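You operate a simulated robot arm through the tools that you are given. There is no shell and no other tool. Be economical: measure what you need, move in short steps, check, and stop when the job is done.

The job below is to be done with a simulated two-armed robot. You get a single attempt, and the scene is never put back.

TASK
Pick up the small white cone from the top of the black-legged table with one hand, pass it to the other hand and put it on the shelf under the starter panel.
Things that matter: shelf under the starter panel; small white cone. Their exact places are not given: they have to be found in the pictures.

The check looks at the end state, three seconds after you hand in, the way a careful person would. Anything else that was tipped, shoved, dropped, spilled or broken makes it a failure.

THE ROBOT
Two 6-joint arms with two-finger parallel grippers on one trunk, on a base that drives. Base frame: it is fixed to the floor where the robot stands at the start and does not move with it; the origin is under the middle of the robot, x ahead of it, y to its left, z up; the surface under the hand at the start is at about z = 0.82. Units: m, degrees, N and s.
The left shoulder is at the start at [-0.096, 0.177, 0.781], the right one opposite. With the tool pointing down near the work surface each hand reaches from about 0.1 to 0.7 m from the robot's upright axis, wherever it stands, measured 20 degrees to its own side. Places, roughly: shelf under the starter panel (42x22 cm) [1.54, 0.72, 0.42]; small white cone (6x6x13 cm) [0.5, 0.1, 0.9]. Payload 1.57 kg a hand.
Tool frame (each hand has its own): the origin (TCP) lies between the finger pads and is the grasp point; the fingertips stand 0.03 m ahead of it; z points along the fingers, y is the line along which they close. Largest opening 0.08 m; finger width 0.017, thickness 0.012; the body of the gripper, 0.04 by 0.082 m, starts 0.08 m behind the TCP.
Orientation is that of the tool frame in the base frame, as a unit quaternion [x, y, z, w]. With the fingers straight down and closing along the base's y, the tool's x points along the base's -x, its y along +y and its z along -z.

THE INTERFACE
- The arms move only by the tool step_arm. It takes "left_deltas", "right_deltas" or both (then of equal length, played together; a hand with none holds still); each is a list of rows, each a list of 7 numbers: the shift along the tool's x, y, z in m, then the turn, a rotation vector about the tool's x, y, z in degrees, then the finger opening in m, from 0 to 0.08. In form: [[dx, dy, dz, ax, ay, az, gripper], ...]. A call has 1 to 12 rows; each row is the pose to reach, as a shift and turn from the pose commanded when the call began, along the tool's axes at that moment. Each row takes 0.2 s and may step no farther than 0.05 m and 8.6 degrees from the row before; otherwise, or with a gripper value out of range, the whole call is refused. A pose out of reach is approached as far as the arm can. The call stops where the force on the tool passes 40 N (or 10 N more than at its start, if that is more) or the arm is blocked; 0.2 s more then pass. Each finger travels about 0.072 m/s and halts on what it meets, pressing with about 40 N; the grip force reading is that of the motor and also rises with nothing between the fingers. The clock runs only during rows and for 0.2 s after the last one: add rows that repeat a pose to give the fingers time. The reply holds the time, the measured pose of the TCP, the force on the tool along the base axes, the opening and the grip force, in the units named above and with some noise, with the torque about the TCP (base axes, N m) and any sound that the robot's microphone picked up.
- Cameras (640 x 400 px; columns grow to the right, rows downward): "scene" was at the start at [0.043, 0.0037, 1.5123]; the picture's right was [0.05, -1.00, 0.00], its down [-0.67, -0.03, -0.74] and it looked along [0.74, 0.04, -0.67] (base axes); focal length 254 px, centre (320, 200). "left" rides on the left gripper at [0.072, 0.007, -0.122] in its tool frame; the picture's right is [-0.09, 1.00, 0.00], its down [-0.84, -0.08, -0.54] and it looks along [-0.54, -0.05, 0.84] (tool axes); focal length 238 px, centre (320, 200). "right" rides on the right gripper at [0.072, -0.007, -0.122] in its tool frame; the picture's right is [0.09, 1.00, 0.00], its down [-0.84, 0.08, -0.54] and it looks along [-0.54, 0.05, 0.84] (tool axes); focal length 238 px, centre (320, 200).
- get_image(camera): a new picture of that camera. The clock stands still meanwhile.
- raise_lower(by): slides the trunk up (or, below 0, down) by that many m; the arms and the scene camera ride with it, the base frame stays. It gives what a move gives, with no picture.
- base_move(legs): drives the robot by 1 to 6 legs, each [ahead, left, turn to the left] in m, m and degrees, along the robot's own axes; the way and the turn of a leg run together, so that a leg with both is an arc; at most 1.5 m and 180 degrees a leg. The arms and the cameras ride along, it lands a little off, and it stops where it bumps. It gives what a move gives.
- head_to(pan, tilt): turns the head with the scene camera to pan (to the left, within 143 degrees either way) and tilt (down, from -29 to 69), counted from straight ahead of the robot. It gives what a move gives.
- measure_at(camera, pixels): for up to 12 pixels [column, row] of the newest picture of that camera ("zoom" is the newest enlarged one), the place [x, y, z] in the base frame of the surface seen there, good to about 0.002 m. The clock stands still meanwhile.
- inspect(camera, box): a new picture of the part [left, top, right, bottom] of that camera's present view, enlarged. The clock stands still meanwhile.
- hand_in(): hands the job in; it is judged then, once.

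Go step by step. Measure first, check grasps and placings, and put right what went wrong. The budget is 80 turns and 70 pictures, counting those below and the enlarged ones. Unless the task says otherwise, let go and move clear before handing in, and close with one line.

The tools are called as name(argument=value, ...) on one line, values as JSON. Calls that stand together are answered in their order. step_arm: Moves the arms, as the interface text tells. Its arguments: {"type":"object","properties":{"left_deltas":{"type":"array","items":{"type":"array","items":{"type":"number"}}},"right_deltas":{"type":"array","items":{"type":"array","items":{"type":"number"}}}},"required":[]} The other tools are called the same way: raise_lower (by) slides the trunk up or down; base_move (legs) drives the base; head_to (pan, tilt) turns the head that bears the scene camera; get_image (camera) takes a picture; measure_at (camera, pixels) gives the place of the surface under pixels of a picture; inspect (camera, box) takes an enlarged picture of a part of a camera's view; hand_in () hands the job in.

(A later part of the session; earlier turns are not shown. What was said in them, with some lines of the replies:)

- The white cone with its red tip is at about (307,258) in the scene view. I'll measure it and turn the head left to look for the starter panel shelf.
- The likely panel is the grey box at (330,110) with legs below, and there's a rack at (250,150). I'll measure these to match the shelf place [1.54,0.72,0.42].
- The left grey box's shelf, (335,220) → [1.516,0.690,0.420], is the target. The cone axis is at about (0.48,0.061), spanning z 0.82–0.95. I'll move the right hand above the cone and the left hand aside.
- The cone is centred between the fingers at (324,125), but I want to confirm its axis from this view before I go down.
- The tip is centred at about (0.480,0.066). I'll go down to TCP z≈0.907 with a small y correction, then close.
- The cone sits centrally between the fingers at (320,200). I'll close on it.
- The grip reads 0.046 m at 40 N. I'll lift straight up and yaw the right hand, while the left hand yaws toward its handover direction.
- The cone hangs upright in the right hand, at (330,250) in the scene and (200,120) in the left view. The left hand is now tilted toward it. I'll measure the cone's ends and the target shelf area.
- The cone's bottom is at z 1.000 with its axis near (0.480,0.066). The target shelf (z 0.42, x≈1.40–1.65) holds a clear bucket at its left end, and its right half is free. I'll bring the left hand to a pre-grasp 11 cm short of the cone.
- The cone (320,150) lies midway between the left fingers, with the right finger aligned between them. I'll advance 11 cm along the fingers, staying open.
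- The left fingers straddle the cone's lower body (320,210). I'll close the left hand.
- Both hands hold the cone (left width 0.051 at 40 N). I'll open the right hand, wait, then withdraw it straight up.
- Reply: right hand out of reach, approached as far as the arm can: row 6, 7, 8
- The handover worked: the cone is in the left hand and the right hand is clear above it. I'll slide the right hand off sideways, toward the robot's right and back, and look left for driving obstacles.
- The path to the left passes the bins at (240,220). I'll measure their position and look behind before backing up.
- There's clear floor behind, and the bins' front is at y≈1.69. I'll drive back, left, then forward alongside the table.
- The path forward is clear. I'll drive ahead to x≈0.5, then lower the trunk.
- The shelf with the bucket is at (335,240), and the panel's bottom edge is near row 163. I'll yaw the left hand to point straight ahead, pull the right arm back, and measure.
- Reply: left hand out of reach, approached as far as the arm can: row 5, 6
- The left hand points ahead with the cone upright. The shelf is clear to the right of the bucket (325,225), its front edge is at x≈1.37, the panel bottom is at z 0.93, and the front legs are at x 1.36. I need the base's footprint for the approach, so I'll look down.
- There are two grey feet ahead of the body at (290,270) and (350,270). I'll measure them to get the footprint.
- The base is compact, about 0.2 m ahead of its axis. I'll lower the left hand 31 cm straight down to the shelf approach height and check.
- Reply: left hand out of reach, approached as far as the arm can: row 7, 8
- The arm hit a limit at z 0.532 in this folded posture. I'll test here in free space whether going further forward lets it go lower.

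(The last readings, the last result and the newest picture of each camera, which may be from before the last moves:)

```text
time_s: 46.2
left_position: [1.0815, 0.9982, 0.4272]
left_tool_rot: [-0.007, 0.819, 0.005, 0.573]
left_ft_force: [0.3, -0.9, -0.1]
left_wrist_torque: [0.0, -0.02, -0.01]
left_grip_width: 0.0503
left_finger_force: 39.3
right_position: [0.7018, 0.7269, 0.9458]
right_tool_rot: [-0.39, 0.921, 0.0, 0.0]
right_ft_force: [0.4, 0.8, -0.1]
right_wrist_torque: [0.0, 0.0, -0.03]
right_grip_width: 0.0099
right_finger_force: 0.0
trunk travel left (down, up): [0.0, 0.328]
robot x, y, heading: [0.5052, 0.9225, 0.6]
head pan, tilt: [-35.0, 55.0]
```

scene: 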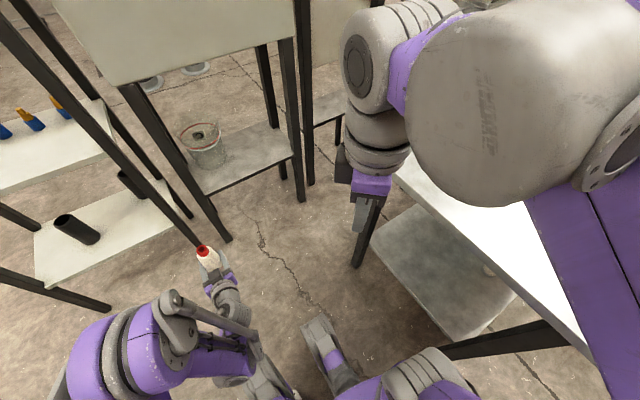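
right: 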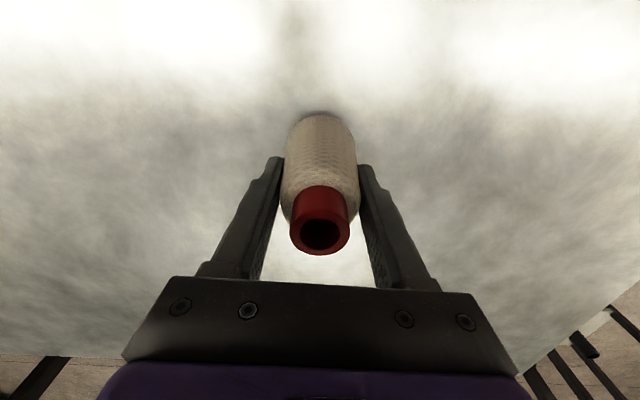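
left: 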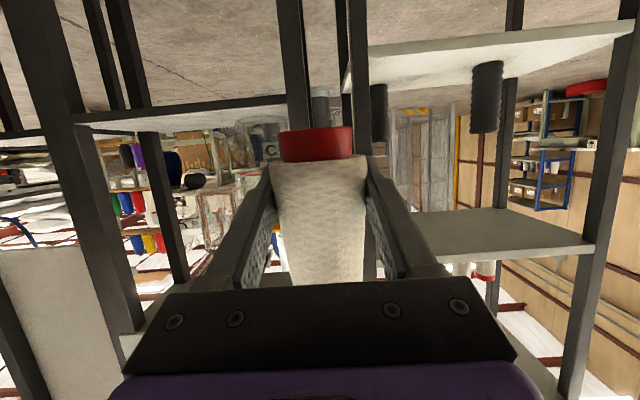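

With the arm forward it reaches low enough, so I can place by lowering the trunk. I'll raise the trunk 10 cm and drive to a staging pose turned 23° right.

raise_lower(by=0.1)

base_move(legs=[[0.17, -0.043, -22.8]])

head_to(pan=0, tilt=45)

get_image(camera="scene")

get_image(camera="left")

```text
time_s: 47.5
left_position: [1.0824, 0.998, 0.5262]
left_tool_rot: [-0.007, 0.82, 0.006, 0.573]
left_ft_force: [0.0, 0.9, 0.1]
left_wrist_torque: [-0.02, 0.0, -0.01]
left_grip_width: 0.0505
left_finger_force: 40.4
right_position: [0.7031, 0.7275, 1.0462]
right_tool_rot: [-0.39, 0.921, 0.0, 0.001]
right_ft_force: [0.2, -0.2, 0.5]
right_wrist_torque: [-0.02, 0.0, -0.01]
right_grip_width: 0.01
right_finger_force: 0.1
trunk travel left (down, up): [-0.1, 0.228]
robot x, y, heading: [0.5019, 0.9287, 1.0]
head pan, tilt: [-35.0, 55.0]
```

```text
time_s: 49.1
left_position: [1.2219, 0.698, 0.527]
left_tool_rot: [0.155, 0.804, -0.109, 0.563]
left_ft_force: [-0.2, 0.3, 0.0]
left_wrist_torque: [0.01, -0.02, -0.01]
left_grip_width: 0.0502
left_finger_force: 39.7
right_position: [0.7669, 0.594, 1.0475]
right_tool_rot: [-0.201, 0.98, 0.0, 0.0]
right_ft_force: [0.3, 0.1, 0.7]
right_wrist_torque: [0.0, -0.01, 0.02]
right_grip_width: 0.0098
right_finger_force: 0.1
trunk travel left (down, up): [-0.1, 0.228]
robot x, y, heading: [0.6616, 0.8532, -21.8]
head pan, tilt: [-35.0, 55.0]
```

```text
time_s: 50.1
left_position: [1.22, 0.698, 0.5269]
left_tool_rot: [0.155, 0.804, -0.108, 0.563]
left_ft_force: [-0.3, 0.4, 0.9]
left_wrist_torque: [0.01, 0.01, -0.01]
left_grip_width: 0.0502
left_finger_force: 40.1
right_position: [0.766, 0.5947, 1.046]
right_tool_rot: [-0.201, 0.98, 0.0, 0.0]
right_ft_force: [-0.3, -0.4, -0.5]
right_wrist_torque: [-0.03, 0.05, 0.03]
right_grip_width: 0.0103
right_finger_force: 0.0
trunk travel left (down, up): [-0.1, 0.228]
robot x, y, heading: [0.6651, 0.8541, -21.8]
head pan, tilt: [0.0, 45.0]
```

```text
41 pictures are left
```

scene: 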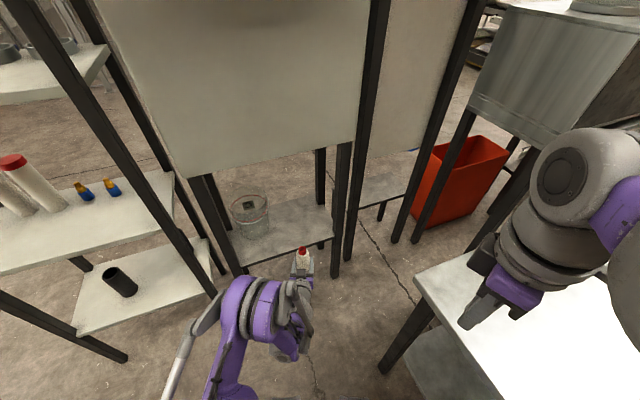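

```text
40 pictures are left
```

left: 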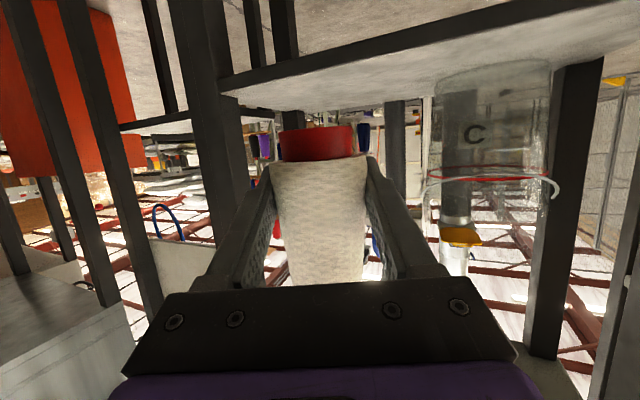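

The cone is in front of the free part of the shelf, with the bucket well to the left (250,215). I'll measure the arm's foremost parts before driving in.

measure_at(camera="scene", pixels=[[265, 283], [300, 290], [303, 252], [290, 240], [330, 238], [270, 255], [255, 238], [337, 230], [270, 212], [490, 262], [232, 215]])

```text
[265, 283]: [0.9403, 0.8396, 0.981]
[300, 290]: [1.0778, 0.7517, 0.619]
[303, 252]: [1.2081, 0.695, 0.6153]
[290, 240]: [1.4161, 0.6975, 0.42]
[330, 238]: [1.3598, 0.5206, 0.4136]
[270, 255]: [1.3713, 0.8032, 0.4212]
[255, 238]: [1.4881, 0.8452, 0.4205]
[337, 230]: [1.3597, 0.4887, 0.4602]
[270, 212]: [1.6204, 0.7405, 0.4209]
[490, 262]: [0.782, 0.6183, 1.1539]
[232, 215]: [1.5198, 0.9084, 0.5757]
```

Clearances are fine: the elbow will end at x≈1.16, short of the panel at 1.36. I'll drive in.

base_move(legs=[[0.222, 0.037, 0]])

get_image(camera="scene")

get_image(camera="left")

```text
time_s: 51.8
left_position: [1.4396, 0.6488, 0.5264]
left_tool_rot: [0.155, 0.804, -0.109, 0.563]
left_ft_force: [-0.3, -0.6, 0.6]
left_wrist_torque: [0.03, -0.03, -0.01]
left_grip_width: 0.0506
left_finger_force: 40.1
right_position: [0.9847, 0.5463, 1.0473]
right_tool_rot: [-0.2, 0.98, 0.0, 0.0]
right_ft_force: [0.6, 0.3, -0.3]
right_wrist_torque: [0.02, 0.04, 0.01]
right_grip_width: 0.0099
right_finger_force: 0.1
trunk travel left (down, up): [-0.1, 0.228]
robot x, y, heading: [0.8836, 0.8107, -21.9]
head pan, tilt: [0.0, 45.0]
```

```text
39 pictures are left
```

scene: 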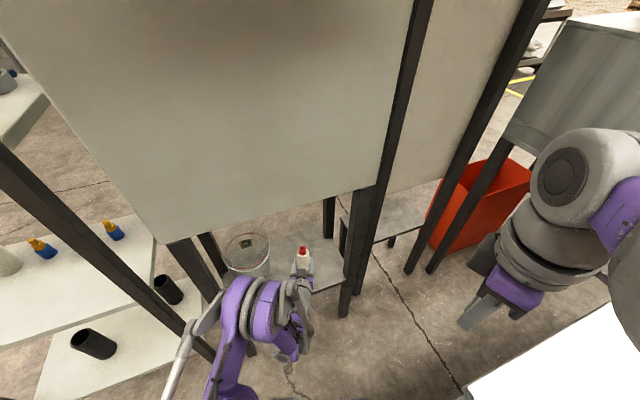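

```text
38 pictures are left
```

left: 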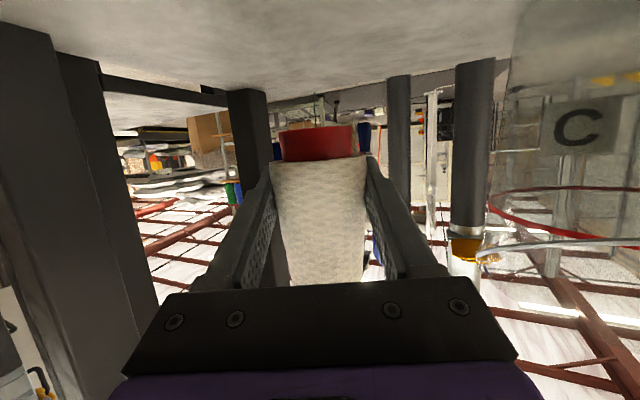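

The TCP is at (1.440,0.649,0.526), over the free shelf area. I'll measure the cone's base height before lowering.

measure_at(camera="left", pixels=[[318, 129], [285, 134], [350, 128], [318, 134], [318, 165], [318, 220], [318, 105], [370, 75]])

inspect(camera="scene", box=[200, 200, 360, 300])

```text
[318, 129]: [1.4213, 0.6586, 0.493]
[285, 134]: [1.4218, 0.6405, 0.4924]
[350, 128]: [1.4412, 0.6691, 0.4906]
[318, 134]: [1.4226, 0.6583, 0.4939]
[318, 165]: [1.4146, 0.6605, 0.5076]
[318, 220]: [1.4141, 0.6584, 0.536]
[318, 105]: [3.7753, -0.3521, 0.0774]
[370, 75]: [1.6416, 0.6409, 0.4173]
```

```text
4.00 times, centred on (280, 250) of scene
```

zoom: 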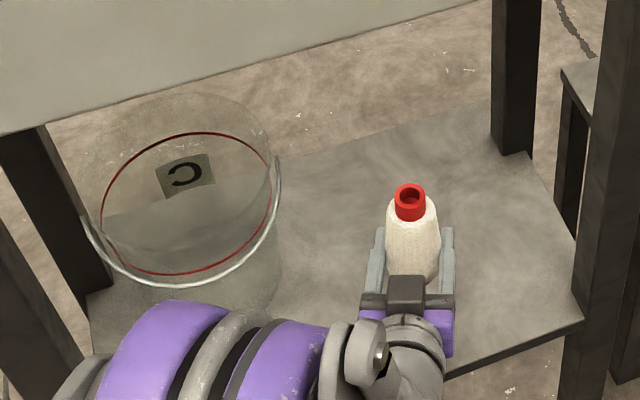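

The base is about 7 cm above the shelf. I'll lower the trunk 6 cm, then finish with small arm steps that watch the force.

raise_lower(by=-0.058)

get_image(camera="left")

measure_at(camera="left", pixels=[[318, 130], [290, 134], [348, 130], [370, 100], [240, 110]])

```text
time_s: 52.8
left_position: [1.4385, 0.6489, 0.4702]
left_tool_rot: [0.156, 0.805, -0.109, 0.562]
left_ft_force: [-0.4, 0.6, -1.6]
left_wrist_torque: [-0.01, 0.02, 0.01]
left_grip_width: 0.0506
left_finger_force: 40.0
right_position: [0.9834, 0.5463, 0.9887]
right_tool_rot: [-0.201, 0.98, 0.0, -0.001]
right_ft_force: [-0.5, 0.2, -0.2]
right_wrist_torque: [0.01, 0.0, 0.0]
right_grip_width: 0.0102
right_finger_force: 0.1
trunk travel left (down, up): [-0.042, 0.286]
robot x, y, heading: [0.8797, 0.8075, -21.7]
head pan, tilt: [0.0, 45.0]
```

```text
36 pictures are left
```

left: 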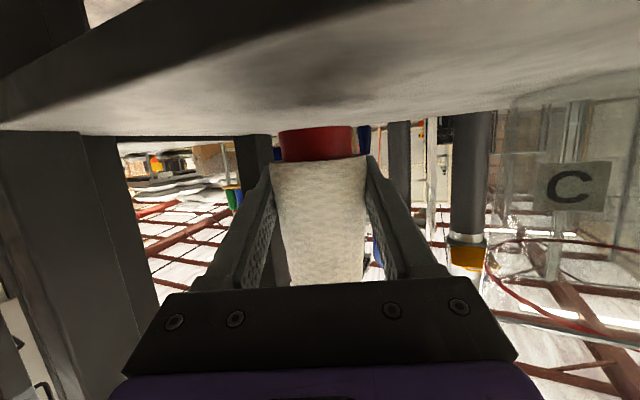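

```text
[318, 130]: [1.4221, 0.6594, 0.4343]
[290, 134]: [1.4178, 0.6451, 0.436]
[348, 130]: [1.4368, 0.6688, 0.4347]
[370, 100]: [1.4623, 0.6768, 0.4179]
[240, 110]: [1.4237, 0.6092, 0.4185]
```

The gap is about 1.4 cm. I'll lower 12 mm with the arm and then creep.

step_arm(left_deltas=[[0.0047, 0, 0.0017, 0, 0, 0, 0.04], [0.0094, 0, 0.0035, 0, 0, 0, 0.04], [0.0113, 0, 0.0041, 0, 0, 0, 0.04], [0.0113, 0, 0.0041, 0, 0, 0, 0.04]])

step_arm(left_deltas=[[0.0014, 0, 0.0005, 0, 0, 0, 0.04], [0.0014, 0, 0.0005, 0, 0, 0, 0.04]])

```text
time_s: 53.8
left_position: [1.4392, 0.6501, 0.4566]
left_tool_rot: [0.155, 0.804, -0.108, 0.563]
left_ft_force: [0.0, 0.0, -0.4]
left_wrist_torque: [0.01, -0.02, 0.01]
left_grip_width: 0.0504
left_finger_force: 40.6
right_position: [0.984, 0.5469, 0.9879]
right_tool_rot: [-0.2, 0.98, 0.0, 0.0]
right_ft_force: [-0.1, 0.8, -0.1]
right_wrist_torque: [-0.01, 0.01, 0.02]
right_grip_width: 0.0103
right_finger_force: 0.0
trunk travel left (down, up): [-0.042, 0.286]
robot x, y, heading: [0.8769, 0.8033, -21.8]
head pan, tilt: [0.0, 45.0]
```

```text
time_s: 54.4
left_position: [1.4395, 0.6498, 0.4561]
left_tool_rot: [0.155, 0.804, -0.109, 0.563]
left_ft_force: [0.4, -0.8, -0.4]
left_wrist_torque: [0.02, -0.01, -0.03]
left_grip_width: 0.0505
left_finger_force: 39.9
right_position: [0.9838, 0.5451, 0.9888]
right_tool_rot: [-0.2, 0.98, 0.001, 0.0]
right_ft_force: [-0.2, 0.1, 0.2]
right_wrist_torque: [-0.01, 0.02, 0.0]
right_grip_width: 0.0101
right_finger_force: 0.1
trunk travel left (down, up): [-0.042, 0.286]
robot x, y, heading: [0.8835, 0.8072, -21.6]
head pan, tilt: [0.0, 45.0]
```

There's no contact yet at z 0.456, so I'll creep down a couple more millimetres.

step_arm(left_deltas=[[0.0012, 0, 0.0004, 0, 0, 0, 0.04], [0.0012, 0, 0.0004, 0, 0, 0, 0.04]])

step_arm(left_deltas=[[0.0012, 0, 0.0004, 0, 0, 0, 0.04], [0.0012, 0, 0.0004, 0, 0, 0, 0.04]])

inspect(camera="left", box=[240, 90, 400, 190])

```text
time_s: 55.0
left_position: [1.4378, 0.6499, 0.4557]
left_tool_rot: [0.156, 0.804, -0.109, 0.564]
left_ft_force: [3.7, -0.3, 16.7]
left_wrist_torque: [-0.33, -0.27, 0.05]
left_grip_width: 0.0503
left_finger_force: 40.1
right_position: [0.9831, 0.546, 0.9896]
right_tool_rot: [-0.2, 0.98, 0.0, 0.0]
right_ft_force: [-0.1, 0.1, 0.5]
right_wrist_torque: [-0.03, -0.02, 0.0]
right_grip_width: 0.0101
right_finger_force: 0.0
trunk travel left (down, up): [-0.042, 0.286]
robot x, y, heading: [0.8836, 0.8053, -21.7]
head pan, tilt: [0.0, 45.0]
```

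```text
time_s: 55.6
left_position: [1.4386, 0.6496, 0.4544]
left_tool_rot: [0.157, 0.803, -0.11, 0.564]
left_ft_force: [-1.2, 1.7, 18.6]
left_wrist_torque: [-0.29, -0.06, -0.06]
left_grip_width: 0.0507
left_finger_force: 39.9
right_position: [0.9834, 0.5466, 0.9879]
right_tool_rot: [-0.2, 0.98, 0.0, 0.001]
right_ft_force: [0.6, -0.1, 0.1]
right_wrist_torque: [0.01, -0.02, 0.04]
right_grip_width: 0.0099
right_finger_force: 0.0
trunk travel left (down, up): [-0.042, 0.286]
robot x, y, heading: [0.8776, 0.8052, -21.9]
head pan, tilt: [0.0, 45.0]
stopped in row 2 (left hand): the force on the tool passed its limit at 41 N (the readings are from after the stop); the commanded pose is now the measured one
```

```text
4.00 times, centred on (320, 140) of left
```

zoom: 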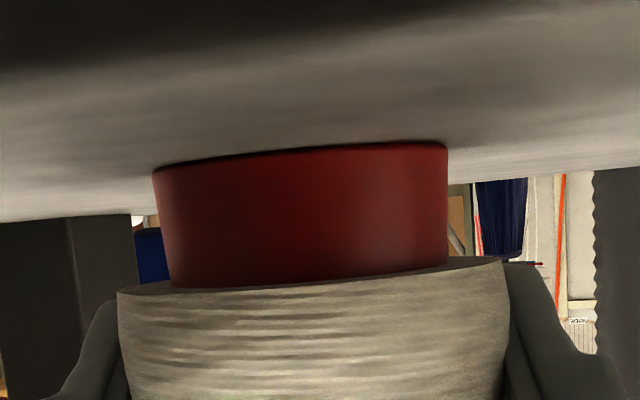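

The cone's base rests flat on the shelf with an 18 N contact. I'll relieve it by about 1 mm and open the fingers slowly.

step_arm(left_deltas=[[-0.0008, 0, -0.0003, 0, 0, 0, 0.048], [-0.0008, 0, -0.0003, 0, 0, 0, 0.055], [-0.0008, 0, -0.0003, 0, 0, 0, 0.065], [-0.0008, 0, -0.0003, 0, 0, 0, 0.08], [-0.0008, 0, -0.0003, 0, 0, 0, 0.08], [-0.0008, 0, -0.0003, 0, 0, 0, 0.08]])

get_image(camera="left")

```text
time_s: 57.0
left_position: [1.4402, 0.6503, 0.4541]
left_tool_rot: [0.156, 0.804, -0.109, 0.564]
left_ft_force: [0.6, 0.4, -0.7]
left_wrist_torque: [0.01, 0.0, -0.02]
left_grip_width: 0.0798
left_finger_force: 0.0
right_position: [0.9841, 0.5456, 0.9894]
right_tool_rot: [-0.2, 0.98, 0.0, 0.0]
right_ft_force: [0.1, 0.1, 0.2]
right_wrist_torque: [-0.03, 0.0, 0.01]
right_grip_width: 0.0101
right_finger_force: 0.0
trunk travel left (down, up): [-0.042, 0.286]
robot x, y, heading: [0.8826, 0.8096, -22.1]
head pan, tilt: [0.0, 45.0]
```

```text
34 pictures are left
```

left: 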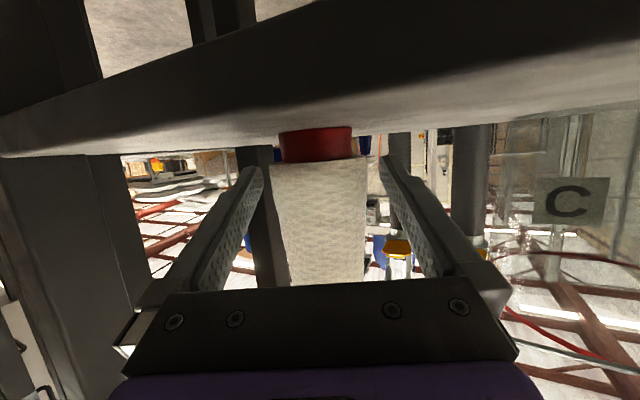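

The cone stands free between the open fingers. The tool heading matches the base heading (−22°), so I'll reverse the base straight out.

base_move(legs=[[-0.3, 0, 0]])

get_image(camera="scene")

get_image(camera="left")

```text
time_s: 59.0
left_position: [1.1624, 0.7603, 0.4552]
left_tool_rot: [0.157, 0.803, -0.11, 0.564]
left_ft_force: [0.8, 0.3, -0.6]
left_wrist_torque: [0.02, 0.03, -0.01]
left_grip_width: 0.0799
left_finger_force: 0.1
right_position: [0.7062, 0.6574, 0.9884]
right_tool_rot: [-0.199, 0.98, 0.0, -0.001]
right_ft_force: [-0.7, 0.3, 0.8]
right_wrist_torque: [0.02, 0.0, -0.04]
right_grip_width: 0.0103
right_finger_force: 0.1
trunk travel left (down, up): [-0.042, 0.286]
robot x, y, heading: [0.6051, 0.9195, -22.2]
head pan, tilt: [0.0, 45.0]
```

```text
33 pictures are left
```

scene: 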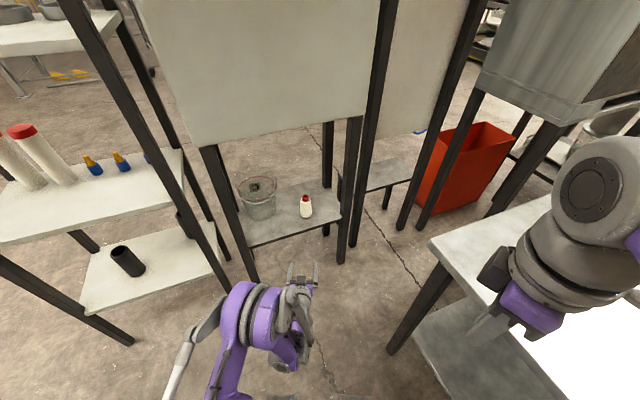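

```text
32 pictures are left
```

left: 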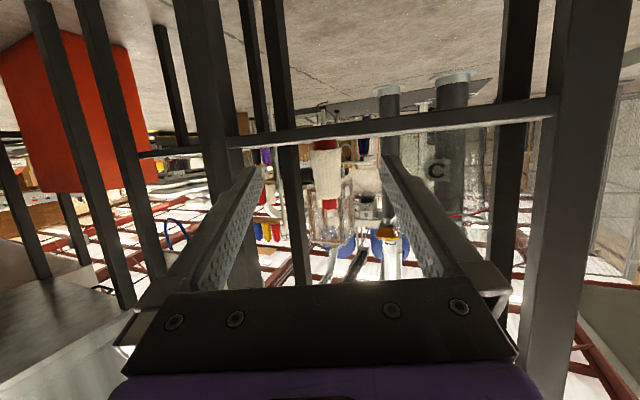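

The cone stands upright on the shelf at (306,207), clear of the untouched bucket at (257,197). Both hands are empty and clear, so I'm handing in.

hand_in()

```text
The job is handed in.
```

The white cone was picked up with the right hand, passed to the left and set upright on the shelf under the starter panel; nothing else was touched or moved as far as the last pictures show.
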